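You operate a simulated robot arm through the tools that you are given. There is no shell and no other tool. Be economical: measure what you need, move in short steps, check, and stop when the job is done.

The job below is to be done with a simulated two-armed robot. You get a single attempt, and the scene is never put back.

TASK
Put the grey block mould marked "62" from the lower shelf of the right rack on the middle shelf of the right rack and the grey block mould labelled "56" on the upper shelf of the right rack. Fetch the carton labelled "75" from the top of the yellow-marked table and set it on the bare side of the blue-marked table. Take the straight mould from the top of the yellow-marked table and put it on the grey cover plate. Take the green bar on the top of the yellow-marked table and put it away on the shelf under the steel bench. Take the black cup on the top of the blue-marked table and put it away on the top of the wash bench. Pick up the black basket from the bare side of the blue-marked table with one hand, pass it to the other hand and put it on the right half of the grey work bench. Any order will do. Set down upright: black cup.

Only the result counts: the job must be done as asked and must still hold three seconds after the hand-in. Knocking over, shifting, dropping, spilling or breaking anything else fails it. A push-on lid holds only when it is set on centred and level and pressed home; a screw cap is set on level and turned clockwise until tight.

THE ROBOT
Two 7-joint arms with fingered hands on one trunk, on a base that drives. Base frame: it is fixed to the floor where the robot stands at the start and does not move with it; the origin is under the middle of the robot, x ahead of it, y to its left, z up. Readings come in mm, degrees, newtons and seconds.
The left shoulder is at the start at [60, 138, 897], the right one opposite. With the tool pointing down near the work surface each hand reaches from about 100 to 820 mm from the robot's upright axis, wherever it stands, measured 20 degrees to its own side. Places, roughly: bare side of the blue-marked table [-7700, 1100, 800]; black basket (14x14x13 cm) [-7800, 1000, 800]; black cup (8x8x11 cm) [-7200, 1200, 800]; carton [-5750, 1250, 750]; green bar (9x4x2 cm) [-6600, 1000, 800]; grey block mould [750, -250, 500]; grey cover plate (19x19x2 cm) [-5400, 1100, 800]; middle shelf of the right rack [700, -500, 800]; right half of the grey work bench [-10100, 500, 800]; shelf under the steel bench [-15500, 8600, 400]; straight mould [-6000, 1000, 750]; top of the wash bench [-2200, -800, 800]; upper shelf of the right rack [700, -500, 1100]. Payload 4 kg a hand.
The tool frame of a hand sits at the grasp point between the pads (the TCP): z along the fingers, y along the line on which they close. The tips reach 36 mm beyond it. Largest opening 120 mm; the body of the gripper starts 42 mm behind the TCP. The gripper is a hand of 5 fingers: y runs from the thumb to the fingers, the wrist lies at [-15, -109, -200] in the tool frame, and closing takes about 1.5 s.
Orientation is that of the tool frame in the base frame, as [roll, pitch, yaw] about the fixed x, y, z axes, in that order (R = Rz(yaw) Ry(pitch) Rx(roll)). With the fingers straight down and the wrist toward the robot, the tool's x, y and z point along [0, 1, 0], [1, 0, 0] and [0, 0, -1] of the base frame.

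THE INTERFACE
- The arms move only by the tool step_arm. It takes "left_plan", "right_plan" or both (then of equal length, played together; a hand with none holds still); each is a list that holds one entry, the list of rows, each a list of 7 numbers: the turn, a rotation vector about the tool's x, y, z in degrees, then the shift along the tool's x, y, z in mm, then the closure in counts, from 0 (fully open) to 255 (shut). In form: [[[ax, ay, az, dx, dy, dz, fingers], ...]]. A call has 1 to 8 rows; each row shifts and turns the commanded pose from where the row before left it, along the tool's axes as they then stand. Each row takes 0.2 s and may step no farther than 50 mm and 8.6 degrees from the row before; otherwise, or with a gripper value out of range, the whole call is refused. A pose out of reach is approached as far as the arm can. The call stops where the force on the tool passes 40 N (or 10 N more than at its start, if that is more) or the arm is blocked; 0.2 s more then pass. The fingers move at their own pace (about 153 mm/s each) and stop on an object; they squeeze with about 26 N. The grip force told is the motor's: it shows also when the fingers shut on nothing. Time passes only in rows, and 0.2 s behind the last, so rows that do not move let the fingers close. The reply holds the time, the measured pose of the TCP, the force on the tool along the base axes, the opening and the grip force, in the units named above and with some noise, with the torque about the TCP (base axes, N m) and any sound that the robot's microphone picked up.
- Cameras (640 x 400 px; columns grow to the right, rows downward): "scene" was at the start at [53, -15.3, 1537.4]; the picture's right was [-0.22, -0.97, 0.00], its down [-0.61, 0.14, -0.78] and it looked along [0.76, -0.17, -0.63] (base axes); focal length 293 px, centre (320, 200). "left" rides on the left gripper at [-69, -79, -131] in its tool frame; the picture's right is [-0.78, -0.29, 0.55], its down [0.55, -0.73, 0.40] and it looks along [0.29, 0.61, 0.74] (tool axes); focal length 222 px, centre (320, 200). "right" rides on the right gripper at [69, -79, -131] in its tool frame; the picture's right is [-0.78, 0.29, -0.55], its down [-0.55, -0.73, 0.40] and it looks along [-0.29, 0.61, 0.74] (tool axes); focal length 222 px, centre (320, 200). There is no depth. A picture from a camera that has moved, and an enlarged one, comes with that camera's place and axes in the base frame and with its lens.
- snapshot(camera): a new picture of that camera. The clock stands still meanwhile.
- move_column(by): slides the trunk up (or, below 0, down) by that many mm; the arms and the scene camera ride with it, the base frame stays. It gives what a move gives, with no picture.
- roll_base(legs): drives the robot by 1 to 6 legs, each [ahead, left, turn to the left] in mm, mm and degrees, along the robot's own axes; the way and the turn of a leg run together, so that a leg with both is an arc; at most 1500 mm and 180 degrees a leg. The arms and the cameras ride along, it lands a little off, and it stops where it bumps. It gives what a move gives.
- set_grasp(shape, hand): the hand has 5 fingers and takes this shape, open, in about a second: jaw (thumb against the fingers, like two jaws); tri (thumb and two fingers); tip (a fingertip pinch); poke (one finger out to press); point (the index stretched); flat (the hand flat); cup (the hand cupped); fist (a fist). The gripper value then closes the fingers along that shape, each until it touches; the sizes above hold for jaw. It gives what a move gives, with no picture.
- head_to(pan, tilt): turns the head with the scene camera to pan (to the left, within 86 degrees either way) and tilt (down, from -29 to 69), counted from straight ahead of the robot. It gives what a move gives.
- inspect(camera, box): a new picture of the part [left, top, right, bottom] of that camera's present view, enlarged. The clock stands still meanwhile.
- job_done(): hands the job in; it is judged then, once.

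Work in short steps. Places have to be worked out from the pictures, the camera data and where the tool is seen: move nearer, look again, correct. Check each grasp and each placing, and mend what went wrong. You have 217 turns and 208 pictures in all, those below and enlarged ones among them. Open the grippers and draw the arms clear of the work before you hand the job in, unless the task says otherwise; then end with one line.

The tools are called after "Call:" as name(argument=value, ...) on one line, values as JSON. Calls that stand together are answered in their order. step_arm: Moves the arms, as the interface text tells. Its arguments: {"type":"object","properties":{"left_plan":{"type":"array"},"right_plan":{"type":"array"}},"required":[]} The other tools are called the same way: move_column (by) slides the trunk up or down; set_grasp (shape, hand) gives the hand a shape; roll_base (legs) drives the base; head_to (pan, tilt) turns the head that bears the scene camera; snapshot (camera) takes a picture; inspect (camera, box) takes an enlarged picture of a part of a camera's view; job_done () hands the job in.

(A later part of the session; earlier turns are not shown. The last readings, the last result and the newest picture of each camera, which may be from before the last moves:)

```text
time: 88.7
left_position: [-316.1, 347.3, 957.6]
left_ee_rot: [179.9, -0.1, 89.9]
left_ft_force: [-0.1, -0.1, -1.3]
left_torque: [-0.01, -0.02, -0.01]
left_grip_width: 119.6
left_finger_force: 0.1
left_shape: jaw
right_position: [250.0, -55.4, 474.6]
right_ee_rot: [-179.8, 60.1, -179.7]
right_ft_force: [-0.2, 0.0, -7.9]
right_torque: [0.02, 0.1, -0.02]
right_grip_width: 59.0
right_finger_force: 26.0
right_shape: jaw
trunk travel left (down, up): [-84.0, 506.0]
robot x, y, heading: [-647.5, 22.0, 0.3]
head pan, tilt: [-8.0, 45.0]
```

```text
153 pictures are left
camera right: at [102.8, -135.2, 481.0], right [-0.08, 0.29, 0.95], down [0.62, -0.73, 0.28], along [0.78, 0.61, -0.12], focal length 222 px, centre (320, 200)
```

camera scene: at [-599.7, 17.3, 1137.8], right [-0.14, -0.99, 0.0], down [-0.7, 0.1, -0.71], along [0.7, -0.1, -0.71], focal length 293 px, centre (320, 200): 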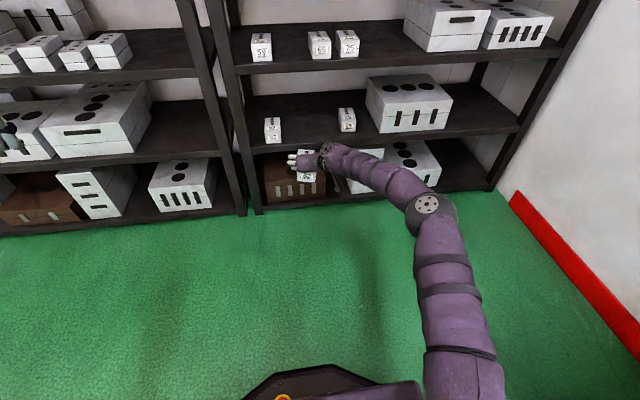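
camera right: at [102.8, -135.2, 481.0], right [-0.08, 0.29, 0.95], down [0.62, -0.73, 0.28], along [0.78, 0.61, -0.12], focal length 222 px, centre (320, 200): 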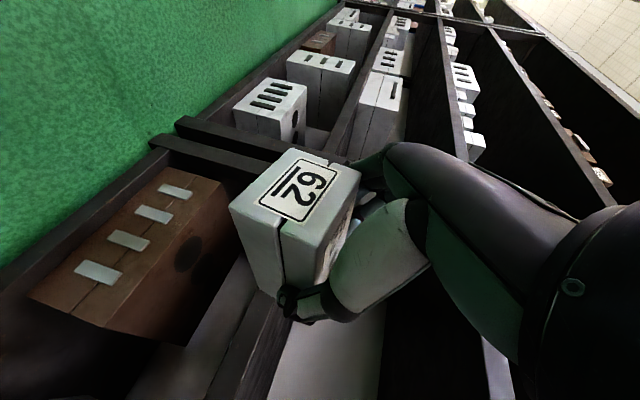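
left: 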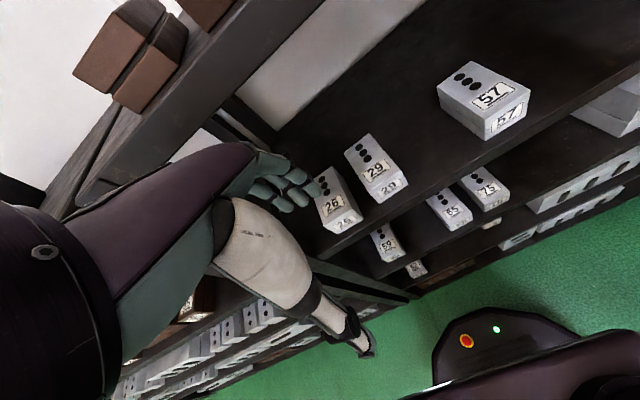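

Held well. I raise the trunk, shift right, and move the arm right 108 to line up with the free gap on the middle shelf.

Call:
move_column(by=390)

Call:
roll_base(legs=[[0, -215, 0]])

Call:
step_arm(right_plan=[[[0, 0, 0, 0, -36, 0, 255], [0, 0, 0, 0, -36, 0, 255], [0, 0, 0, 0, -36, 0, 255], [0, 0, 0, 0, 0, 0, 255]]])

Call:
head_to(pan=-15, tilt=30)

Call:
snapshot(camera="scene")

```text
time: 92.4
left_position: [-315.9, 347.4, 1349.3]
left_ee_rot: [179.9, -0.1, 89.9]
left_ft_force: [-0.7, -0.3, 0.5]
left_torque: [-0.03, 0.02, -0.02]
left_grip_width: 119.9
left_finger_force: 0.1
left_shape: jaw
right_position: [250.6, -57.0, 864.5]
right_ee_rot: [-179.8, 60.1, -179.8]
right_ft_force: [0.1, 0.0, -8.0]
right_torque: [0.01, 0.06, 0.0]
right_grip_width: 59.2
right_finger_force: 26.1
right_shape: jaw
trunk travel left (down, up): [-474.0, 116.0]
robot x, y, heading: [-649.5, 24.6, -0.0]
head pan, tilt: [-8.0, 45.0]
```

```text
time: 94.1
left_position: [-313.9, 133.3, 1350.3]
left_ee_rot: [179.8, 0.0, 89.6]
left_ft_force: [-1.1, -0.3, -0.2]
left_torque: [0.01, -0.01, -0.03]
left_grip_width: 119.9
left_finger_force: 0.1
left_shape: jaw
right_position: [250.9, -274.4, 865.3]
right_ee_rot: [179.9, 60.1, 179.7]
right_ft_force: [-0.1, -0.4, -7.3]
right_torque: [0.0, 0.09, 0.02]
right_grip_width: 59.2
right_finger_force: 26.2
right_shape: jaw
trunk travel left (down, up): [-474.0, 116.0]
robot x, y, heading: [-652.0, -187.6, -0.2]
head pan, tilt: [-8.0, 45.0]
```

```text
time: 95.1
left_position: [-314.2, 134.2, 1349.0]
left_ee_rot: [179.9, 0.0, 89.8]
left_ft_force: [0.1, 0.6, 0.2]
left_torque: [0.0, 0.0, 0.01]
left_grip_width: 119.9
left_finger_force: 0.0
left_shape: jaw
right_position: [247.2, -381.7, 862.5]
right_ee_rot: [-179.7, 60.1, -179.9]
right_ft_force: [-0.1, 0.4, -6.6]
right_torque: [0.03, 0.09, 0.01]
right_grip_width: 59.0
right_finger_force: 25.5
right_shape: jaw
trunk travel left (down, up): [-474.0, 116.0]
robot x, y, heading: [-647.4, -189.1, -0.2]
head pan, tilt: [-8.0, 45.0]
```

```text
time: 95.9
left_position: [-313.0, 132.6, 1349.7]
left_ee_rot: [180.0, 0.0, 89.6]
left_ft_force: [0.7, -0.3, 0.3]
left_torque: [0.01, 0.0, 0.04]
left_grip_width: 120.0
left_finger_force: 0.1
left_shape: jaw
right_position: [246.9, -383.3, 862.9]
right_ee_rot: [-179.8, 60.2, -179.9]
right_ft_force: [-0.4, -0.9, -7.8]
right_torque: [-0.01, 0.08, -0.01]
right_grip_width: 59.0
right_finger_force: 25.7
right_shape: jaw
trunk travel left (down, up): [-474.0, 116.0]
robot x, y, heading: [-650.2, -185.9, -0.3]
head pan, tilt: [-15.0, 30.0]
```

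```text
152 pictures are left
camera scene: at [-592.9, -207.4, 1550.3], right [-0.26, -0.97, 0.0], down [-0.48, 0.13, -0.87], along [0.84, -0.23, -0.5], focal length 293 px, centre (320, 200)
```

scene: 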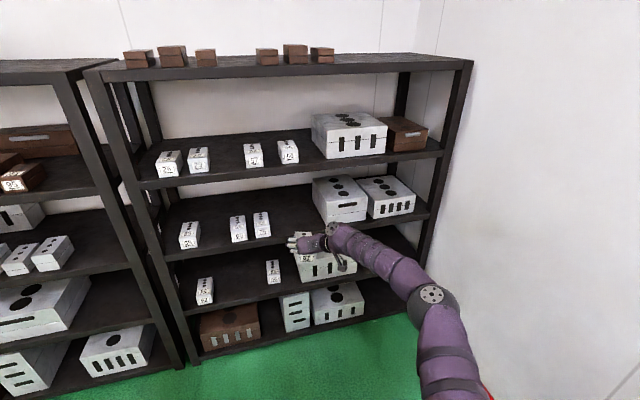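

The gap is free. Drive in 280 mm, then lower.

Call:
roll_base(legs=[[280, -5, 0]])

Call:
move_column(by=-35)

Call:
snapshot(camera="right")

Call:
inspect(camera="scene", box=[210, 150, 370, 270])

```text
time: 97.8
left_position: [-31.3, 129.6, 1349.0]
left_ee_rot: [180.0, -0.1, 89.8]
left_ft_force: [0.2, 0.2, -1.4]
left_torque: [-0.01, 0.01, -0.01]
left_grip_width: 119.9
left_finger_force: 0.2
left_shape: jaw
right_position: [531.1, -384.9, 862.0]
right_ee_rot: [-179.9, 60.0, -179.8]
right_ft_force: [1.0, 0.6, -6.7]
right_torque: [0.02, 0.12, 0.04]
right_grip_width: 58.9
right_finger_force: 26.0
right_shape: jaw
trunk travel left (down, up): [-474.0, 116.0]
robot x, y, heading: [-366.4, -194.1, 0.1]
head pan, tilt: [-15.0, 30.0]
```

```text
time: 98.6
left_position: [-32.7, 127.7, 1313.6]
left_ee_rot: [180.0, 0.0, 89.7]
left_ft_force: [-0.6, -0.4, 0.5]
left_torque: [0.01, -0.01, 0.01]
left_grip_width: 119.8
left_finger_force: 0.1
left_shape: jaw
right_position: [531.4, -384.9, 827.9]
right_ee_rot: [-179.8, 60.1, -179.9]
right_ft_force: [0.5, -0.1, -7.4]
right_torque: [-0.02, 0.06, 0.0]
right_grip_width: 59.2
right_finger_force: 26.4
right_shape: jaw
trunk travel left (down, up): [-439.0, 151.0]
robot x, y, heading: [-368.5, -192.8, -0.0]
head pan, tilt: [-15.0, 30.0]
```

```text
151 pictures are left
camera right: at [383.0, -463.9, 833.2], right [-0.08, 0.29, 0.95], down [0.62, -0.73, 0.28], along [0.78, 0.61, -0.12], focal length 222 px, centre (320, 200)
```

right: 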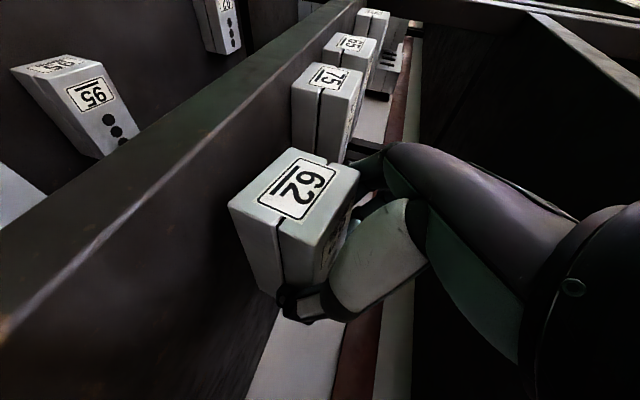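

```text
3.33 times, centred on (290, 210) of scene
camera zoom: at [-309.4, -212.7, 1515.4], right [-0.26, -0.97, 0.0], down [-0.48, 0.13, -0.87], along [0.84, -0.22, -0.5], focal length 977 px, centre (420, 167)
```

zoom: 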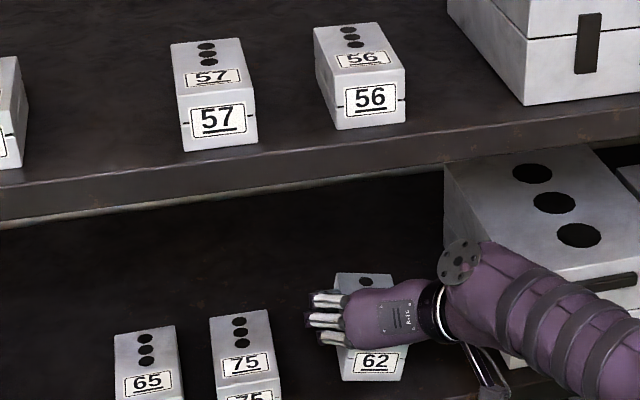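

Call:
move_column(by=-18)

Call:
move_column(by=-5)

Call:
move_column(by=-5)

```text
time: 99.3
left_position: [-31.2, 129.1, 1295.8]
left_ee_rot: [179.8, -0.1, 89.8]
left_ft_force: [-0.9, -0.7, 0.2]
left_torque: [-0.03, -0.01, -0.02]
left_grip_width: 119.5
left_finger_force: 0.1
left_shape: jaw
right_position: [531.5, -384.9, 810.0]
right_ee_rot: [-179.9, 60.0, -179.9]
right_ft_force: [-0.4, 0.1, -6.7]
right_torque: [-0.04, 0.15, -0.01]
right_grip_width: 58.9
right_finger_force: 26.1
right_shape: jaw
trunk travel left (down, up): [-421.0, 169.0]
robot x, y, heading: [-365.1, -192.6, -0.1]
head pan, tilt: [-15.0, 30.0]
```

```text
time: 99.8
left_position: [-32.3, 128.6, 1290.5]
left_ee_rot: [179.9, -0.1, 89.8]
left_ft_force: [0.1, 0.1, 0.4]
left_torque: [0.0, 0.0, 0.01]
left_grip_width: 119.7
left_finger_force: 0.0
left_shape: jaw
right_position: [531.3, -383.0, 805.4]
right_ee_rot: [-179.8, 60.2, -179.9]
right_ft_force: [-1.1, 1.4, 0.6]
right_torque: [-0.11, 0.05, -0.06]
right_grip_width: 59.3
right_finger_force: 26.0
right_shape: jaw
trunk travel left (down, up): [-416.0, 174.0]
robot x, y, heading: [-365.1, -191.9, 0.0]
head pan, tilt: [-15.0, 30.0]
```

```text
time: 100.3
left_position: [-32.9, 128.5, 1286.4]
left_ee_rot: [179.8, 0.0, 90.0]
left_ft_force: [0.3, -0.3, -0.1]
left_torque: [0.0, 0.01, 0.0]
left_grip_width: 119.9
left_finger_force: 0.1
left_shape: jaw
right_position: [531.1, -383.9, 801.4]
right_ee_rot: [-179.9, 60.1, -179.9]
right_ft_force: [-1.6, 2.2, 4.7]
right_torque: [-0.2, -0.07, -0.06]
right_grip_width: 60.0
right_finger_force: 26.1
right_shape: jaw
trunk travel left (down, up): [-411.0, 179.0]
robot x, y, heading: [-364.4, -191.3, -0.0]
head pan, tilt: [-15.0, 30.0]
```

Call:
move_column(by=-4)

Call:
inspect(camera="scene", box=[250, 170, 350, 245])

```text
time: 100.9
left_position: [-34.3, 129.2, 1282.9]
left_ee_rot: [179.8, 0.0, 89.9]
left_ft_force: [-0.4, -0.2, -0.4]
left_torque: [0.02, -0.03, -0.01]
left_grip_width: 119.9
left_finger_force: 0.1
left_shape: jaw
right_position: [531.0, -384.1, 799.4]
right_ee_rot: [-179.9, 60.2, -179.9]
right_ft_force: [-4.1, 3.8, 10.5]
right_torque: [-0.35, -0.03, -0.17]
right_grip_width: 60.2
right_finger_force: 25.9
right_shape: jaw
trunk travel left (down, up): [-407.0, 183.0]
robot x, y, heading: [-367.6, -189.0, 0.4]
head pan, tilt: [-15.0, 30.0]
```

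```text
5.33 times, centred on (300, 208) of scene
camera zoom: at [-311.6, -211.9, 1483.6], right [-0.26, -0.97, 0.0], down [-0.48, 0.13, -0.87], along [0.84, -0.22, -0.5], focal length 1562 px, centre (427, 160)
```

zoom: 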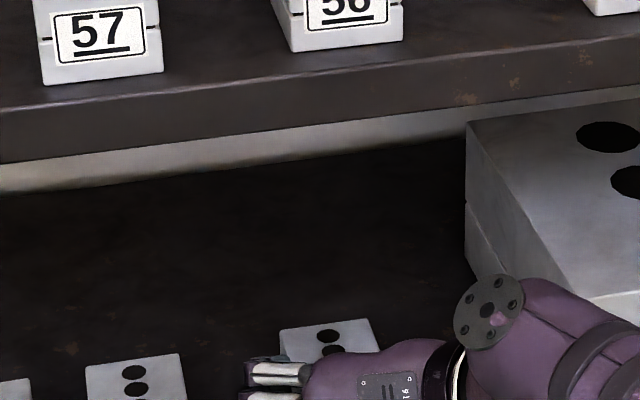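

Block rests on the middle shelf. I open, raise 75 and back out.

Call:
step_arm(right_plan=[[[0, 0, 0, 0, 0, 0, 130], [0, 0, 0, 0, 0, 0, 100], [0, 0, 0, 0, 0, 0, 70], [0, 0, 0, 0, 0, 0, 40], [0, 0, 0, 0, 0, 0, 20], [0, 0, 0, 0, 0, 0, 20]]])

Call:
move_column(by=80)

Call:
roll_base(legs=[[-330, 0, 0]])

Call:
snapshot(camera="scene")

```text
time: 102.3
left_position: [-32.6, 129.5, 1281.6]
left_ee_rot: [179.8, 0.0, 89.9]
left_ft_force: [0.3, -1.1, 0.4]
left_torque: [0.01, 0.02, -0.02]
left_grip_width: 120.1
left_finger_force: 0.1
left_shape: jaw
right_position: [530.9, -382.5, 797.7]
right_ee_rot: [-179.8, 60.1, -179.8]
right_ft_force: [-1.1, 1.2, 8.5]
right_torque: [0.16, 0.03, 0.39]
right_grip_width: 62.7
right_finger_force: 25.5
right_shape: jaw
trunk travel left (down, up): [-407.0, 183.0]
robot x, y, heading: [-364.3, -190.0, -0.2]
head pan, tilt: [-15.0, 30.0]
```

```text
time: 103.5
left_position: [-31.7, 128.2, 1362.7]
left_ee_rot: [179.8, -0.1, 89.8]
left_ft_force: [-0.4, -0.1, 0.1]
left_torque: [-0.04, 0.02, 0.0]
left_grip_width: 119.9
left_finger_force: 0.0
left_shape: jaw
right_position: [530.9, -384.6, 874.1]
right_ee_rot: [180.0, 60.0, -180.0]
right_ft_force: [0.1, -0.2, -8.0]
right_torque: [0.03, 0.09, -0.02]
right_grip_width: 60.8
right_finger_force: 26.8
right_shape: jaw
trunk travel left (down, up): [-487.0, 103.0]
robot x, y, heading: [-368.8, -190.8, -0.0]
head pan, tilt: [-15.0, 30.0]
```

```text
time: 105.6
left_position: [-356.0, 127.9, 1362.2]
left_ee_rot: [180.0, 0.0, 90.0]
left_ft_force: [0.1, -0.6, -0.3]
left_torque: [0.0, -0.02, 0.02]
left_grip_width: 120.0
left_finger_force: 0.0
left_shape: jaw
right_position: [209.5, -383.7, 875.8]
right_ee_rot: [-179.9, 60.1, -179.8]
right_ft_force: [-0.5, 0.3, -7.2]
right_torque: [0.02, 0.14, 0.03]
right_grip_width: 60.6
right_finger_force: 26.3
right_shape: jaw
trunk travel left (down, up): [-487.0, 103.0]
robot x, y, heading: [-689.9, -194.7, 0.5]
head pan, tilt: [-15.0, 30.0]
```

```text
148 pictures are left
camera scene: at [-631.9, -213.1, 1563.4], right [-0.26, -0.97, 0.0], down [-0.48, 0.13, -0.87], along [0.84, -0.22, -0.5], focal length 293 px, centre (320, 200)
```

scene: 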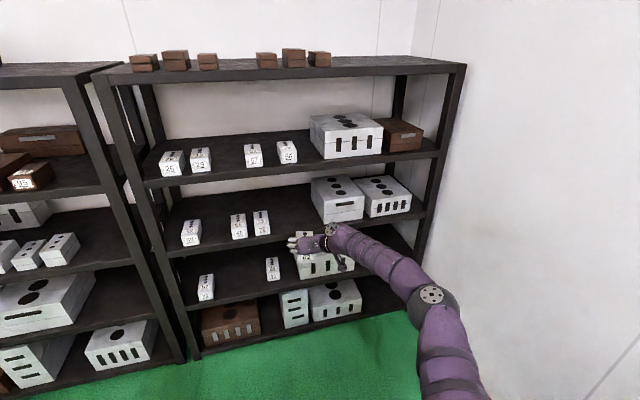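

The hand did not open (still 60 mm, 26 N) and the block is still held. I check the hand, then go back and place again.

Call:
inspect(camera="right", box=[200, 100, 460, 340])

Call:
roll_base(legs=[[322, -3, 0]])

Call:
move_column(by=-66)

```text
1.67 times, centred on (330, 220) of right
camera zoom: at [61.5, -462.7, 881.6], right [-0.08, 0.29, 0.95], down [0.62, -0.73, 0.28], along [0.78, 0.61, -0.12], focal length 370 px, centre (303, 167)
```

zoom: 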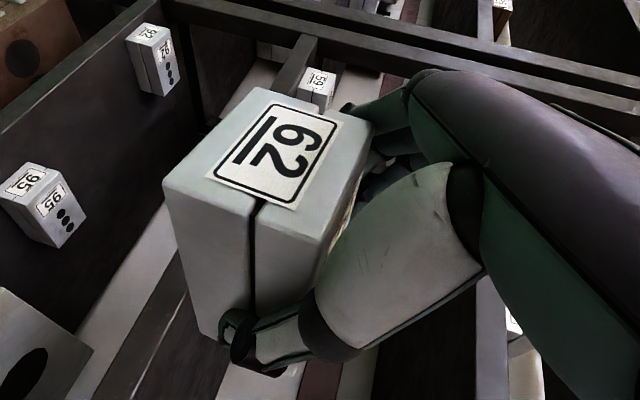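

```text
time: 107.8
left_position: [-26.5, 126.7, 1361.9]
left_ee_rot: [180.0, 0.0, 89.8]
left_ft_force: [0.1, -0.5, -0.5]
left_torque: [-0.02, 0.03, 0.0]
left_grip_width: 119.9
left_finger_force: 0.0
left_shape: jaw
right_position: [537.1, -388.2, 874.3]
right_ee_rot: [-179.8, 60.0, -179.8]
right_ft_force: [-0.4, 0.2, -8.3]
right_torque: [0.03, 0.07, 0.01]
right_grip_width: 60.6
right_finger_force: 25.8
right_shape: jaw
trunk travel left (down, up): [-487.0, 103.0]
robot x, y, heading: [-362.3, -197.4, 0.2]
head pan, tilt: [-15.0, 30.0]
```

```text
time: 108.8
left_position: [-28.0, 125.9, 1295.9]
left_ee_rot: [179.9, -0.1, 89.9]
left_ft_force: [0.3, -1.0, 1.1]
left_torque: [0.0, 0.03, -0.01]
left_grip_width: 119.9
left_finger_force: 0.0
left_shape: jaw
right_position: [535.7, -386.3, 810.4]
right_ee_rot: [-179.7, 60.1, -179.8]
right_ft_force: [0.5, 0.2, -7.4]
right_torque: [0.03, 0.07, 0.03]
right_grip_width: 60.6
right_finger_force: 26.2
right_shape: jaw
trunk travel left (down, up): [-421.0, 169.0]
robot x, y, heading: [-360.2, -197.4, -0.0]
head pan, tilt: [-15.0, 30.0]
```

Call:
move_column(by=-8)

Call:
move_column(by=-4)

Call:
step_arm(right_plan=[[[0, 0, 0, 0, 0, 0, 60], [0, 0, 0, 0, 0, 0, 0], [0, 0, 0, 0, 0, 0, 0], [0, 0, 0, 0, 0, 0, 0], [0, 0, 0, 0, 0, 0, 0], [0, 0, 0, 0, 0, 0, 0]]])

```text
time: 109.4
left_position: [-29.1, 126.7, 1289.3]
left_ee_rot: [179.9, -0.1, 89.9]
left_ft_force: [-0.5, -0.2, 0.9]
left_torque: [-0.01, -0.02, 0.02]
left_grip_width: 119.6
left_finger_force: 0.1
left_shape: jaw
right_position: [536.4, -386.8, 802.6]
right_ee_rot: [-180.0, 60.0, -179.9]
right_ft_force: [-0.2, 1.1, -1.4]
right_torque: [-0.13, 0.1, -0.03]
right_grip_width: 60.3
right_finger_force: 26.3
right_shape: jaw
trunk travel left (down, up): [-413.0, 177.0]
robot x, y, heading: [-364.8, -193.2, -0.0]
head pan, tilt: [-15.0, 30.0]
```

```text
time: 109.9
left_position: [-29.8, 126.8, 1284.5]
left_ee_rot: [179.8, 0.0, 90.0]
left_ft_force: [0.1, -0.2, 0.8]
left_torque: [-0.01, -0.03, 0.02]
left_grip_width: 119.8
left_finger_force: 0.1
left_shape: jaw
right_position: [536.0, -386.1, 800.7]
right_ee_rot: [-179.9, 60.2, -179.9]
right_ft_force: [-0.8, 3.1, 8.3]
right_torque: [-0.34, 0.31, -0.25]
right_grip_width: 60.3
right_finger_force: 26.1
right_shape: jaw
trunk travel left (down, up): [-409.0, 181.0]
robot x, y, heading: [-360.1, -197.8, -0.1]
head pan, tilt: [-15.0, 30.0]
```

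```text
time: 111.3
left_position: [-28.0, 126.3, 1283.0]
left_ee_rot: [180.0, -0.1, 89.9]
left_ft_force: [0.3, 0.3, -0.1]
left_torque: [0.0, -0.01, 0.02]
left_grip_width: 119.9
left_finger_force: 0.1
left_shape: jaw
right_position: [535.4, -386.6, 798.2]
right_ee_rot: [-179.7, 60.1, -179.8]
right_ft_force: [-1.3, -2.5, 4.9]
right_torque: [-0.08, 0.19, 0.09]
right_grip_width: 120.0
right_finger_force: 0.1
right_shape: jaw
trunk travel left (down, up): [-409.0, 181.0]
robot x, y, heading: [-364.8, -193.3, 0.1]
head pan, tilt: [-15.0, 30.0]
```

Opened to 120 mm this time. I rise and check that the block stays, then back out.

Call:
move_column(by=75)

Call:
snapshot(camera="right")

Call:
roll_base(legs=[[-330, 0, 0]])

Call:
inspect(camera="scene", box=[120, 100, 440, 310])

```text
time: 112.4
left_position: [-27.9, 125.4, 1359.9]
left_ee_rot: [179.9, -0.2, 89.9]
left_ft_force: [0.1, -0.6, 0.1]
left_torque: [0.01, 0.0, -0.04]
left_grip_width: 119.8
left_finger_force: 0.1
left_shape: jaw
right_position: [536.6, -387.2, 873.0]
right_ee_rot: [-179.8, 60.2, -179.9]
right_ft_force: [-0.8, 0.0, -0.1]
right_torque: [-0.03, -0.01, 0.02]
right_grip_width: 119.8
right_finger_force: 0.1
right_shape: jaw
trunk travel left (down, up): [-484.0, 106.0]
robot x, y, heading: [-363.3, -196.0, -0.2]
head pan, tilt: [-15.0, 30.0]
```

```text
146 pictures are left
camera right: at [387.5, -466.2, 878.1], right [-0.08, 0.29, 0.95], down [0.62, -0.73, 0.28], along [0.78, 0.61, -0.12], focal length 222 px, centre (320, 200)
```

right: 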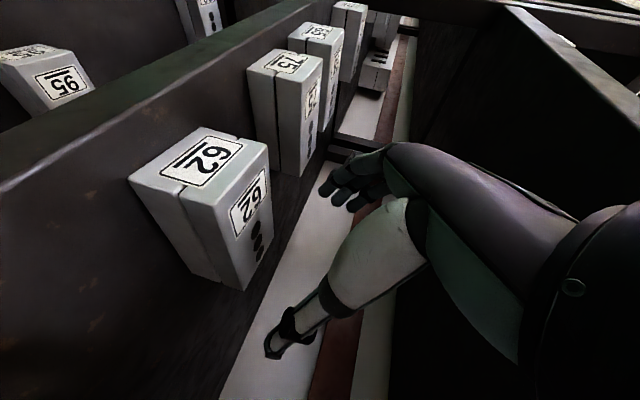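

```text
time: 114.6
left_position: [-358.8, 124.4, 1358.9]
left_ee_rot: [179.8, -0.1, 89.5]
left_ft_force: [0.2, 0.5, 0.4]
left_torque: [-0.04, 0.02, 0.02]
left_grip_width: 120.0
left_finger_force: 0.1
left_shape: jaw
right_position: [201.5, -392.1, 874.3]
right_ee_rot: [-179.7, 60.0, 179.9]
right_ft_force: [0.4, -0.6, 1.0]
right_torque: [0.01, 0.0, 0.01]
right_grip_width: 119.9
right_finger_force: 0.0
right_shape: jaw
trunk travel left (down, up): [-484.0, 106.0]
robot x, y, heading: [-697.3, -197.5, -0.3]
head pan, tilt: [-15.0, 30.0]
```

```text
1.90 times, centred on (280, 205) of scene
camera zoom: at [-638.6, -215.0, 1560.5], right [-0.26, -0.96, 0.0], down [-0.48, 0.13, -0.87], along [0.84, -0.23, -0.5], focal length 558 px, centre (396, 190)
```

zoom: 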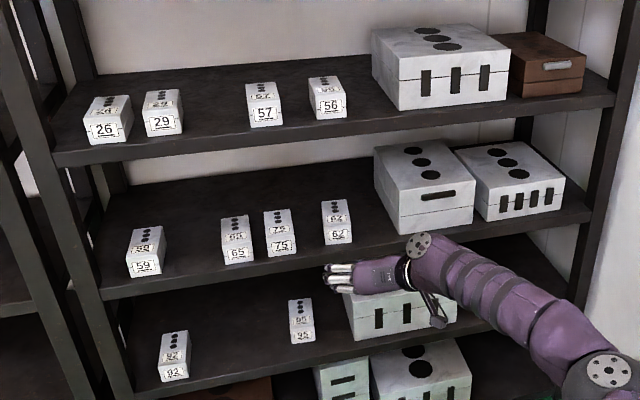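

Both blocks are where they belong. Now I fold the right arm to a travel pose (fingers down) and turn the head to look around.

Call:
step_arm(right_plan=[[[0, 7.5, 0, 15, 0, -15, 0], [0, 7.5, 0, 15, 0, -15, 0], [0, 7.5, 0, 15, 0, -15, 0], [0, 7.5, 0, 15, 0, -15, 0], [0, 7.5, 0, 20, 0, -10, 0], [0, 7.5, 0, 20, 0, 0, 0], [0, 7.5, 0, 20, 0, 0, 0], [0, 7.5, 0, 20, 0, 0, 0]]])

Call:
step_arm(right_plan=[[[0, 0, 8.5, 30, 0, 0, 0], [0, 0, 8.5, 30, 0, 0, 0], [0, 0, 8.5, 30, 0, 0, 0], [0, 0, 8.5, 30, 0, 0, 0], [0, 0, 8.5, 20, 0, 0, 0], [0, 0, 8.5, 20, 0, 0, 0], [0, 0, 8.5, 20, 0, 0, 0], [0, 0, 8.5, 0, 0, 0, 0]]])

Call:
step_arm(right_plan=[[[0, 0, 7.2, 0, 0, 0, 0], [0, 0, 7.2, 0, 0, 0, 0], [0, 0, 7.2, 0, 0, 0, 0]]])

Call:
head_to(pan=85, tilt=15)

Call:
snapshot(camera="scene")

```text
time: 116.4
left_position: [-357.0, 125.3, 1358.9]
left_ee_rot: [179.9, -0.1, 89.5]
left_ft_force: [0.9, -0.3, -0.2]
left_torque: [0.01, 0.01, 0.01]
left_grip_width: 119.8
left_finger_force: 0.2
left_shape: jaw
right_position: [41.0, -392.3, 851.4]
right_ee_rot: [-179.9, -0.1, 179.7]
right_ft_force: [0.0, -0.7, 0.0]
right_torque: [0.0, 0.0, 0.01]
right_grip_width: 119.9
right_finger_force: 0.1
right_shape: jaw
trunk travel left (down, up): [-484.0, 106.0]
robot x, y, heading: [-690.0, -194.8, -0.1]
head pan, tilt: [-15.0, 30.0]
```

```text
time: 118.2
left_position: [-358.5, 126.0, 1359.4]
left_ee_rot: [179.9, 0.0, 89.5]
left_ft_force: [0.3, -0.5, -0.9]
left_torque: [-0.03, -0.03, 0.02]
left_grip_width: 119.4
left_finger_force: 0.1
left_shape: jaw
right_position: [-120.2, -322.9, 850.4]
right_ee_rot: [179.9, 0.1, 111.5]
right_ft_force: [-0.3, 0.8, 0.2]
right_torque: [0.02, 0.0, -0.02]
right_grip_width: 119.8
right_finger_force: 0.0
right_shape: jaw
trunk travel left (down, up): [-484.0, 106.0]
robot x, y, heading: [-693.1, -194.1, -0.1]
head pan, tilt: [-15.0, 30.0]
```

```text
time: 119.0
left_position: [-358.7, 126.1, 1359.1]
left_ee_rot: [179.9, 0.0, 89.5]
left_ft_force: [0.2, 0.4, 0.4]
left_torque: [-0.02, 0.0, 0.03]
left_grip_width: 119.7
left_finger_force: 0.0
left_shape: jaw
right_position: [-120.7, -322.4, 850.3]
right_ee_rot: [179.8, 0.2, 89.9]
right_ft_force: [0.1, 1.2, 0.0]
right_torque: [-0.02, 0.0, 0.02]
right_grip_width: 120.0
right_finger_force: 0.0
right_shape: jaw
trunk travel left (down, up): [-484.0, 106.0]
robot x, y, heading: [-691.2, -197.4, -0.2]
head pan, tilt: [-15.0, 30.0]
```

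```text
time: 120.8
left_position: [-358.1, 124.1, 1360.1]
left_ee_rot: [179.9, -0.2, 89.5]
left_ft_force: [-0.1, -0.3, -0.4]
left_torque: [-0.04, 0.02, 0.01]
left_grip_width: 119.9
left_finger_force: 0.1
left_shape: jaw
right_position: [-119.4, -323.1, 849.4]
right_ee_rot: [179.9, 0.1, 90.2]
right_ft_force: [-0.1, -0.3, 0.6]
right_torque: [0.01, 0.02, -0.03]
right_grip_width: 119.8
right_finger_force: 0.0
right_shape: jaw
trunk travel left (down, up): [-484.0, 106.0]
robot x, y, heading: [-693.0, -197.9, -0.5]
head pan, tilt: [85.0, 15.0]
```

```text
144 pictures are left
camera scene: at [-716.2, -98.1, 1584.6], right [1.0, -0.09, 0.0], down [-0.02, -0.26, -0.97], along [0.09, 0.96, -0.26], focal length 293 px, centre (320, 200)
```

scene: 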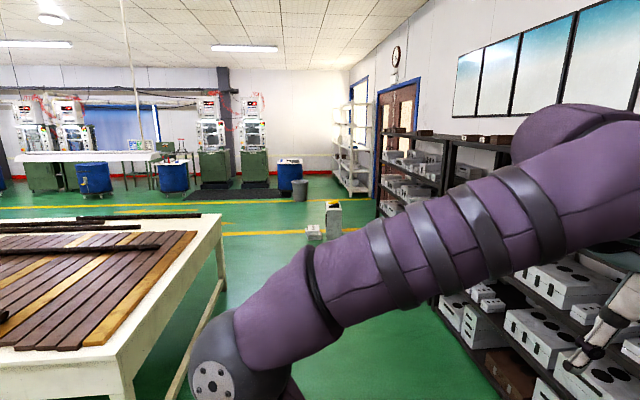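

Table to the left (x<-1250, y>670), bench to the right (y<-487): I go to the middle of the corridor, turn around and look ahead.

Call:
roll_base(legs=[[0, 290, 0], [0, 0, 180]])

Call:
head_to(pan=0, tilt=10)

Call:
snapshot(camera="scene")

```text
time: 130.0
left_position: [-1044.0, -203.6, 1359.1]
left_ee_rot: [180.0, 0.0, -93.4]
left_ft_force: [0.1, 0.8, -0.6]
left_torque: [0.05, 0.02, -0.01]
left_grip_width: 119.6
left_finger_force: 0.0
left_shape: jaw
right_position: [-1260.4, 255.0, 849.8]
right_ee_rot: [179.8, 0.1, -92.9]
right_ft_force: [-0.4, 1.5, 0.1]
right_torque: [0.01, 0.01, -0.01]
right_grip_width: 119.8
right_finger_force: 0.2
right_shape: jaw
trunk travel left (down, up): [-484.0, 106.0]
robot x, y, heading: [-696.2, 98.1, 176.8]
head pan, tilt: [85.0, 15.0]
```

```text
time: 131.6
left_position: [-1043.7, -203.8, 1358.7]
left_ee_rot: [179.9, 0.0, -93.4]
left_ft_force: [-0.3, -0.6, 0.1]
left_torque: [-0.01, 0.0, -0.02]
left_grip_width: 120.0
left_finger_force: 0.0
left_shape: jaw
right_position: [-1261.5, 254.6, 850.4]
right_ee_rot: [179.9, 0.0, -92.7]
right_ft_force: [-0.3, -0.5, 0.4]
right_torque: [0.01, 0.0, 0.0]
right_grip_width: 119.8
right_finger_force: 0.1
right_shape: jaw
trunk travel left (down, up): [-484.0, 106.0]
robot x, y, heading: [-693.6, 97.2, 176.7]
head pan, tilt: [0.0, 10.0]
```

```text
143 pictures are left
camera scene: at [-756.0, 105.8, 1592.8], right [0.05, 1.0, 0.0], down [0.17, -0.01, -0.98], along [-0.98, 0.05, -0.17], focal length 293 px, centre (320, 200)
```

scene: 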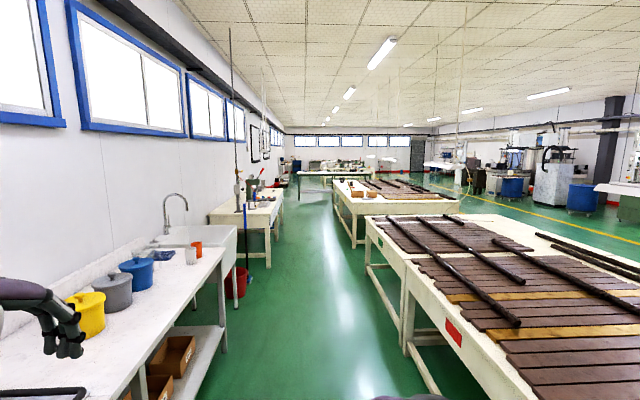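

A clear corridor. I straighten the heading and drive along it to about x=-4600.

Call:
roll_base(legs=[[0, 0, 3.3], [1300, -50, 0], [1300, 0, 0], [1200, 0, 0]])

Call:
head_to(pan=-35, tilt=20)

Call:
snapshot(camera="scene")

```text
time: 150.5
left_position: [-4842.6, -252.8, 1359.3]
left_ee_rot: [179.9, -0.1, -90.1]
left_ft_force: [-0.5, -0.9, 0.0]
left_torque: [0.0, 0.03, -0.03]
left_grip_width: 119.7
left_finger_force: 0.1
left_shape: jaw
right_position: [-5085.1, 193.6, 849.4]
right_ee_rot: [179.9, 0.1, -89.5]
right_ft_force: [-0.2, -0.1, 0.2]
right_torque: [-0.01, -0.03, 0.03]
right_grip_width: 120.2
right_finger_force: 0.1
right_shape: jaw
trunk travel left (down, up): [-484.0, 106.0]
robot x, y, heading: [-4509.2, 70.6, -179.9]
head pan, tilt: [0.0, 10.0]
```

```text
time: 151.5
left_position: [-4842.6, -252.8, 1359.9]
left_ee_rot: [179.9, -0.1, -90.0]
left_ft_force: [-0.3, -0.3, -0.8]
left_torque: [0.0, -0.01, 0.0]
left_grip_width: 120.0
left_finger_force: 0.2
left_shape: jaw
right_position: [-5083.9, 193.3, 850.0]
right_ee_rot: [179.9, 0.1, -89.5]
right_ft_force: [-0.2, -0.2, -0.4]
right_torque: [-0.02, -0.02, -0.01]
right_grip_width: 119.9
right_finger_force: 0.0
right_shape: jaw
trunk travel left (down, up): [-484.0, 106.0]
robot x, y, heading: [-4508.2, 68.8, -179.7]
head pan, tilt: [-35.0, 20.0]
```

```text
142 pictures are left
camera scene: at [-4555.7, 126.7, 1576.5], right [0.57, 0.82, 0.0], down [0.28, -0.2, -0.94], along [-0.77, 0.54, -0.34], focal length 293 px, centre (320, 200)
```

scene: 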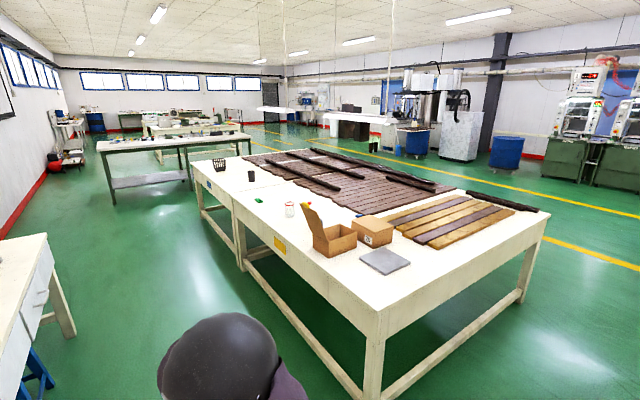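

Call:
inspect(camera="scene", box=[190, 140, 430, 290])

```text
2.67 times, centred on (310, 215) of scene
camera zoom: at [-4555.7, 126.7, 1576.5], right [0.57, 0.82, 0.0], down [0.28, -0.2, -0.94], along [-0.77, 0.54, -0.34], focal length 781 px, centre (347, 160)
```

zoom: 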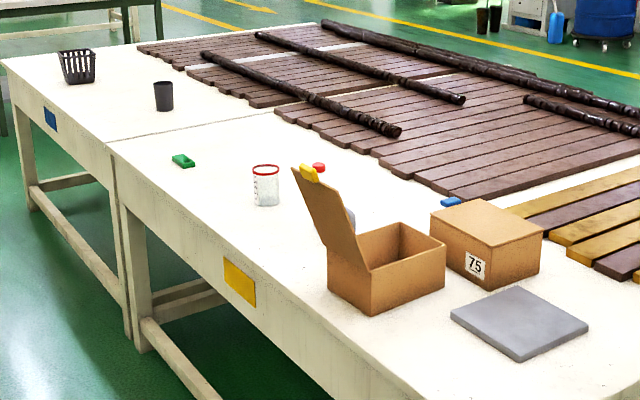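

Objects are visible: carton 75, open carton, grey plate, jar, green bar, black cup, basket. I raise the right hand, drive alongside the yellow table and turn to face it.

Call:
step_arm(right_plan=[[[0, 0, 0, 0, -20, -45, 0], [0, 0, 0, 0, -20, -45, 0], [0, 0, 0, 0, -20, -45, 0], [0, 0, 0, 0, -20, -45, 0], [0, 0, 0, 0, -20, -45, 0], [0, 0, 0, 0, -20, -45, 0]]])

Call:
roll_base(legs=[[1150, -90, 0], [0, 0, -90]])

Call:
head_to(pan=0, tilt=35)

Call:
snapshot(camera="scene")

```text
time: 152.9
left_position: [-4840.6, -252.8, 1358.8]
left_ee_rot: [179.8, -0.1, -90.1]
left_ft_force: [0.0, -0.1, 0.7]
left_torque: [-0.01, 0.05, 0.03]
left_grip_width: 119.8
left_finger_force: 0.0
left_shape: jaw
right_position: [-4963.0, 196.2, 1119.7]
right_ee_rot: [179.9, 0.1, -89.4]
right_ft_force: [-0.6, 1.1, -0.1]
right_torque: [0.03, 0.0, -0.04]
right_grip_width: 120.1
right_finger_force: 0.0
right_shape: jaw
trunk travel left (down, up): [-484.0, 106.0]
robot x, y, heading: [-4510.1, 70.0, -180.0]
head pan, tilt: [-35.0, 20.0]
```

```text
time: 162.5
left_position: [-5956.1, 494.2, 1359.4]
left_ee_rot: [179.9, -0.1, 179.4]
left_ft_force: [0.0, 0.0, 0.0]
left_torque: [-0.01, 0.01, 0.05]
left_grip_width: 119.8
left_finger_force: 0.0
left_shape: jaw
right_position: [-5505.0, 611.0, 1119.3]
right_ee_rot: [180.0, 0.1, 179.8]
right_ft_force: [0.2, -0.1, 0.0]
right_torque: [-0.05, -0.02, 0.01]
right_grip_width: 119.9
right_finger_force: 0.0
right_shape: jaw
trunk travel left (down, up): [-484.0, 106.0]
robot x, y, heading: [-5634.7, 154.0, 89.5]
head pan, tilt: [-35.0, 20.0]
```

```text
time: 163.5
left_position: [-5955.4, 494.3, 1359.9]
left_ee_rot: [179.9, -0.1, 179.4]
left_ft_force: [0.7, -1.1, 0.1]
left_torque: [0.0, -0.03, -0.01]
left_grip_width: 119.8
left_finger_force: 0.0
left_shape: jaw
right_position: [-5505.8, 611.2, 1118.9]
right_ee_rot: [179.9, 0.0, 179.9]
right_ft_force: [0.0, -0.2, 0.2]
right_torque: [0.0, 0.01, 0.01]
right_grip_width: 119.8
right_finger_force: 0.0
right_shape: jaw
trunk travel left (down, up): [-484.0, 106.0]
robot x, y, heading: [-5636.5, 160.1, 89.4]
head pan, tilt: [0.0, 35.0]
```

```text
140 pictures are left
camera scene: at [-5636.2, 219.4, 1552.7], right [1.0, -0.01, 0.0], down [-0.01, -0.57, -0.82], along [0.01, 0.82, -0.57], focal length 293 px, centre (320, 200)
```

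scene: 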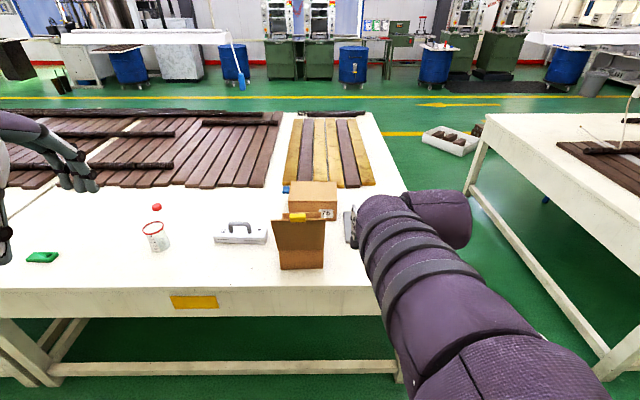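

Call:
inspect(camera="scene", box=[130, 170, 370, 310])

```text
2.67 times, centred on (250, 240) of scene
camera zoom: at [-5636.2, 219.4, 1552.7], right [1.0, -0.01, 0.0], down [-0.01, -0.57, -0.82], along [0.01, 0.82, -0.57], focal length 781 px, centre (507, 93)
```

zoom: 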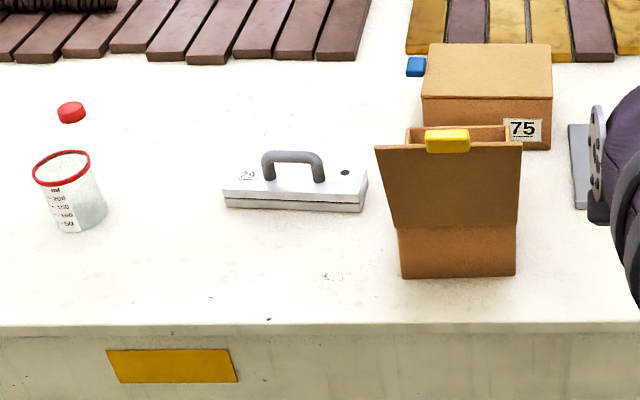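

Table top ≈ z 770. Straight mould (with handle "29") handle at about (-5928,1069,850); grey plate at (-5435,1135); carton 75 spans x -5758..-5558, y 1181..1337, 102 high. First the mould: I move the base left and forward so the right hand can take the handle.

Call:
roll_base(legs=[[0, 390, 0.6], [270, 0, 0]])

Call:
head_to(pan=-8, tilt=52)

Call:
snapshot(camera="scene")

Call:
snapshot(camera="right")

```text
time: 167.4
left_position: [-6342.3, 762.8, 1359.0]
left_ee_rot: [179.9, 0.0, 179.6]
left_ft_force: [0.5, 0.2, -0.3]
left_torque: [0.01, 0.01, 0.01]
left_grip_width: 119.8
left_finger_force: 0.2
left_shape: jaw
right_position: [-5891.6, 880.9, 1118.6]
right_ee_rot: [-180.0, 0.2, -179.9]
right_ft_force: [0.3, -0.1, -0.2]
right_torque: [-0.01, -0.03, -0.02]
right_grip_width: 119.9
right_finger_force: 0.0
right_shape: jaw
trunk travel left (down, up): [-484.0, 106.0]
robot x, y, heading: [-6023.8, 424.7, 89.5]
head pan, tilt: [0.0, 35.0]
```

```text
time: 168.2
left_position: [-6343.4, 762.8, 1359.6]
left_ee_rot: [179.9, 0.0, 179.6]
left_ft_force: [0.5, -0.6, 0.4]
left_torque: [-0.02, 0.03, 0.03]
left_grip_width: 119.9
left_finger_force: 0.0
left_shape: jaw
right_position: [-5892.3, 880.1, 1118.7]
right_ee_rot: [179.8, 0.0, 179.9]
right_ft_force: [0.3, 0.3, -0.3]
right_torque: [0.02, -0.01, -0.02]
right_grip_width: 119.8
right_finger_force: 0.1
right_shape: jaw
trunk travel left (down, up): [-484.0, 106.0]
robot x, y, heading: [-6022.7, 426.0, 89.3]
head pan, tilt: [-8.0, 52.0]
```

```text
138 pictures are left
camera scene: at [-6012.6, 474.2, 1528.3], right [0.99, -0.15, 0.0], down [-0.11, -0.78, -0.62], along [0.09, 0.61, -0.79], focal length 293 px, centre (320, 200)
```

scene: 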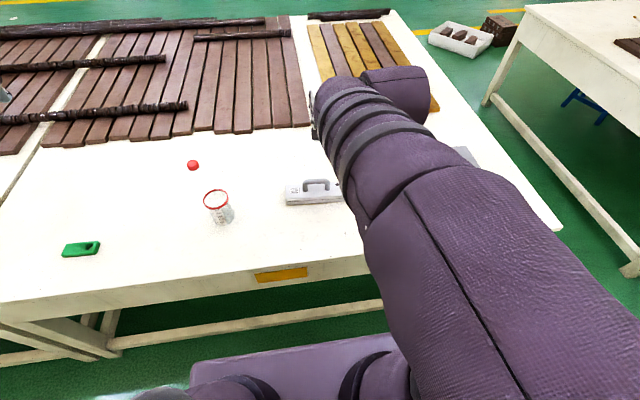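

```text
137 pictures are left
camera right: at [-5961.6, 800.6, 1250.1], right [0.78, 0.29, 0.55], down [0.55, -0.73, -0.4], along [0.29, 0.61, -0.74], focal length 222 px, centre (320, 200)
```

right: 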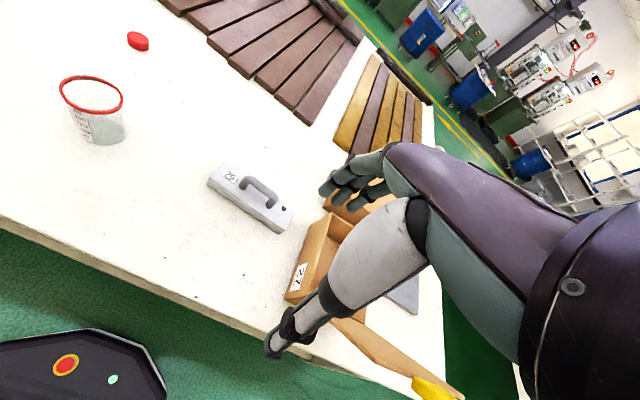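

Call:
inspect(camera="right", box=[190, 140, 330, 260])

Call:
inspect(camera="scene", box=[260, 150, 360, 220])

```text
3.33 times, centred on (260, 200) of right
camera zoom: at [-5961.6, 800.6, 1250.1], right [0.78, 0.29, 0.55], down [0.55, -0.73, -0.4], along [0.29, 0.61, -0.74], focal length 740 px, centre (520, 200)
```

zoom: 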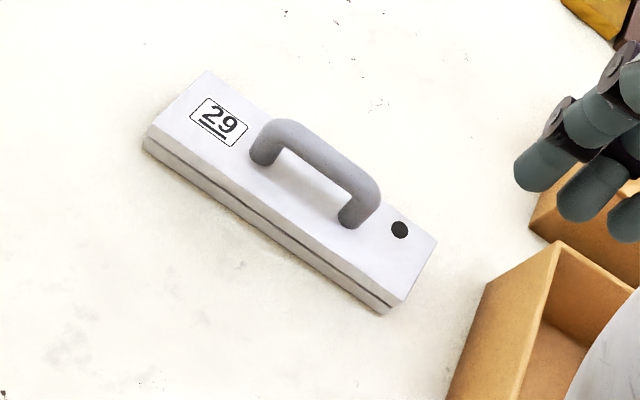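

```text
5.71 times, centred on (310, 185) of scene
camera zoom: at [-6012.6, 474.2, 1528.3], right [0.99, -0.15, 0.0], down [-0.11, -0.78, -0.62], along [0.09, 0.61, -0.79], focal length 1674 px, centre (377, 286)
```

zoom: 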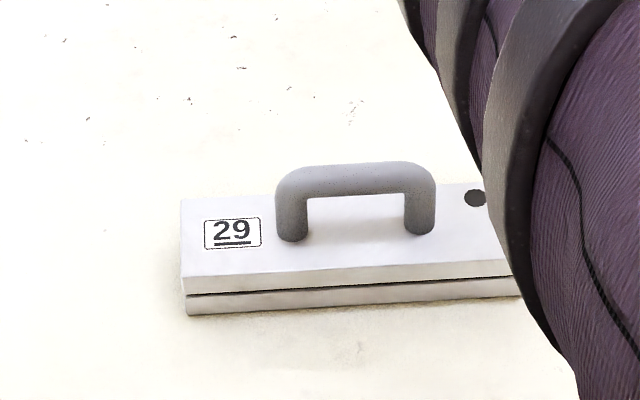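

Handle centre ≈(-5934,1071), bar z≈852, turned about -4.5°. I move the right hand above it and down partway.

Call:
step_arm(right_plan=[[[0, 0, 0, 8.5, 38, 0, 0], [0, 0, 0, 8.5, 38, 0, 0], [0, 0, 0, 8.5, 38, 0, 0], [0, 0, 0, 8.5, 38, 0, 0], [0, 0, 0, 8.5, 39, 0, 0], [0, 0, 0, 0, 0, 45, 0], [0, 0, 0, 0, 0, 45, 0], [0, 0, 4.5, 0, 0, 45, 0]]])

Call:
step_arm(right_plan=[[[0, 0, 0, 0, 0, 30, 0], [0, 0, 0, 0, 0, 30, 0], [0, 0, 0, 0, 0, 0, 0]]])

Call:
snapshot(camera="right")

Call:
snapshot(camera="scene")

```text
time: 170.0
left_position: [-6342.4, 762.5, 1360.0]
left_ee_rot: [179.8, 0.0, 179.5]
left_ft_force: [0.0, 0.4, 0.6]
left_torque: [-0.03, 0.0, -0.01]
left_grip_width: 119.8
left_finger_force: 0.1
left_shape: jaw
right_position: [-5936.1, 1070.9, 984.2]
right_ee_rot: [179.9, 0.1, 175.4]
right_ft_force: [-0.5, -0.4, 0.5]
right_torque: [0.01, 0.03, 0.0]
right_grip_width: 119.9
right_finger_force: 0.0
right_shape: jaw
trunk travel left (down, up): [-484.0, 106.0]
robot x, y, heading: [-6021.7, 425.4, 89.5]
head pan, tilt: [-8.0, 52.0]
```

```text
time: 170.8
left_position: [-6342.5, 762.3, 1358.9]
left_ee_rot: [179.9, 0.0, 179.5]
left_ft_force: [-0.4, 0.4, -0.7]
left_torque: [0.0, -0.01, 0.0]
left_grip_width: 119.7
left_finger_force: 0.1
left_shape: jaw
right_position: [-5936.7, 1071.3, 925.8]
right_ee_rot: [179.9, 0.1, 175.5]
right_ft_force: [-0.3, -0.2, -0.3]
right_torque: [0.01, -0.03, -0.04]
right_grip_width: 119.8
right_finger_force: 0.1
right_shape: jaw
trunk travel left (down, up): [-484.0, 106.0]
robot x, y, heading: [-6022.6, 425.5, 89.6]
head pan, tilt: [-8.0, 52.0]
```

```text
134 pictures are left
camera right: at [-6011.8, 996.7, 1056.4], right [0.8, 0.23, 0.55], down [0.49, -0.78, -0.4], along [0.33, 0.59, -0.74], focal length 222 px, centre (320, 200)
```

right: 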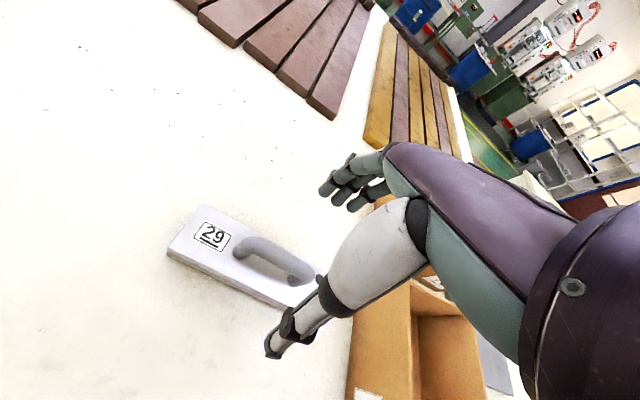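

```text
133 pictures are left
camera scene: at [-6012.6, 474.0, 1528.3], right [0.99, -0.15, 0.0], down [-0.11, -0.78, -0.62], along [0.09, 0.61, -0.79], focal length 293 px, centre (320, 200)
```

scene: 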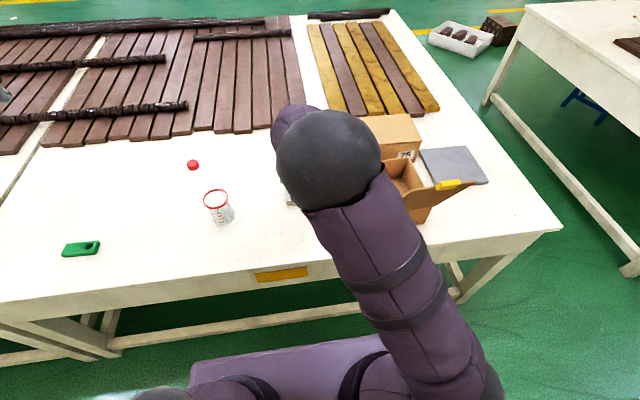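

Aligned. I lower to the bar height and close.

Call:
step_arm(right_plan=[[[0, 0, 0, 5, 0, 25, 0], [0, 0, 0, 0, 0, 25, 0], [0, 0, 0, 0, 0, 22, 0], [0, 0, 0, 0, 0, 0, 80], [0, 0, 0, 0, 0, 0, 160], [0, 0, 0, 0, 0, 0, 255], [0, 0, 0, 0, 0, 0, 255], [0, 0, 0, 0, 0, 0, 255]]])

Call:
step_arm(right_plan=[[[0, 0, 0, 0, 0, 0, 255], [0, 0, 0, 0, 0, 0, 255], [0, 0, 0, 0, 0, 0, 255]]])

Call:
snapshot(camera="right")

```text
time: 172.6
left_position: [-6342.1, 763.4, 1358.1]
left_ee_rot: [179.9, -0.1, 179.5]
left_ft_force: [0.7, -0.5, 0.1]
left_torque: [0.01, 0.02, -0.02]
left_grip_width: 119.8
left_finger_force: 0.0
left_shape: jaw
right_position: [-5941.5, 1070.0, 851.4]
right_ee_rot: [180.0, 0.1, 175.5]
right_ft_force: [0.0, -0.1, -0.3]
right_torque: [0.03, -0.02, -0.01]
right_grip_width: 0.0
right_finger_force: 26.2
right_shape: jaw
trunk travel left (down, up): [-484.0, 106.0]
robot x, y, heading: [-6027.4, 425.6, 89.5]
head pan, tilt: [-8.0, 52.0]
```

```text
time: 173.4
left_position: [-6342.7, 762.8, 1358.4]
left_ee_rot: [179.9, 0.1, 179.6]
left_ft_force: [1.1, 0.0, -0.8]
left_torque: [-0.01, -0.01, -0.03]
left_grip_width: 120.0
left_finger_force: 0.0
left_shape: jaw
right_position: [-5939.4, 1072.0, 851.6]
right_ee_rot: [179.9, 0.0, 175.5]
right_ft_force: [-0.1, -0.8, -0.2]
right_torque: [-0.01, 0.0, -0.02]
right_grip_width: 0.0
right_finger_force: 26.2
right_shape: jaw
trunk travel left (down, up): [-484.0, 106.0]
robot x, y, heading: [-6023.3, 427.6, 89.7]
head pan, tilt: [-8.0, 52.0]
```

```text
132 pictures are left
camera right: at [-6015.5, 997.6, 983.0], right [0.8, 0.23, 0.55], down [0.49, -0.78, -0.4], along [0.33, 0.59, -0.74], focal length 222 px, centre (320, 200)
```

right: 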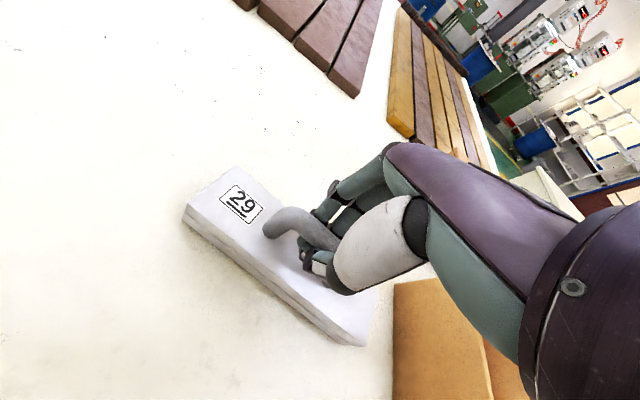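

Closed on nothing (0 mm): the bar is lower than judged. I open and look.

Call:
step_arm(right_plan=[[[0, 0, 0, 0, 0, 0, 0], [0, 0, 0, 0, 0, 0, 0], [0, 0, 0, 0, 0, 0, 0], [0, 0, 0, 0, 0, 0, 0], [0, 0, 0, 0, 0, 0, 0]]])

Call:
inspect(camera="right", box=[160, 140, 440, 360])

```text
time: 174.6
left_position: [-6343.2, 762.7, 1358.9]
left_ee_rot: [179.9, 0.0, 179.5]
left_ft_force: [0.4, -0.5, 0.7]
left_torque: [0.03, -0.01, 0.0]
left_grip_width: 119.8
left_finger_force: 0.1
left_shape: jaw
right_position: [-5940.6, 1071.4, 851.9]
right_ee_rot: [179.8, 0.1, 175.4]
right_ft_force: [0.1, 0.4, -0.6]
right_torque: [-0.02, -0.01, -0.02]
right_grip_width: 119.6
right_finger_force: 0.1
right_shape: jaw
trunk travel left (down, up): [-484.0, 106.0]
robot x, y, heading: [-6019.6, 429.4, 89.9]
head pan, tilt: [-8.0, 52.0]
```

```text
1.82 times, centred on (300, 250) of right
camera zoom: at [-6015.5, 997.4, 983.1], right [0.8, 0.23, 0.55], down [0.49, -0.78, -0.4], along [0.34, 0.59, -0.74], focal length 404 px, centre (356, 109)
```

zoom: 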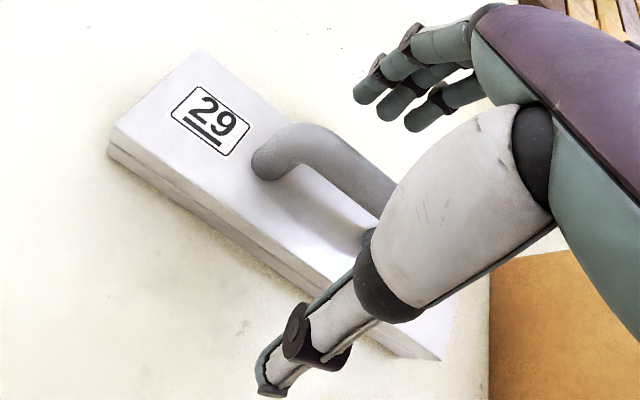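

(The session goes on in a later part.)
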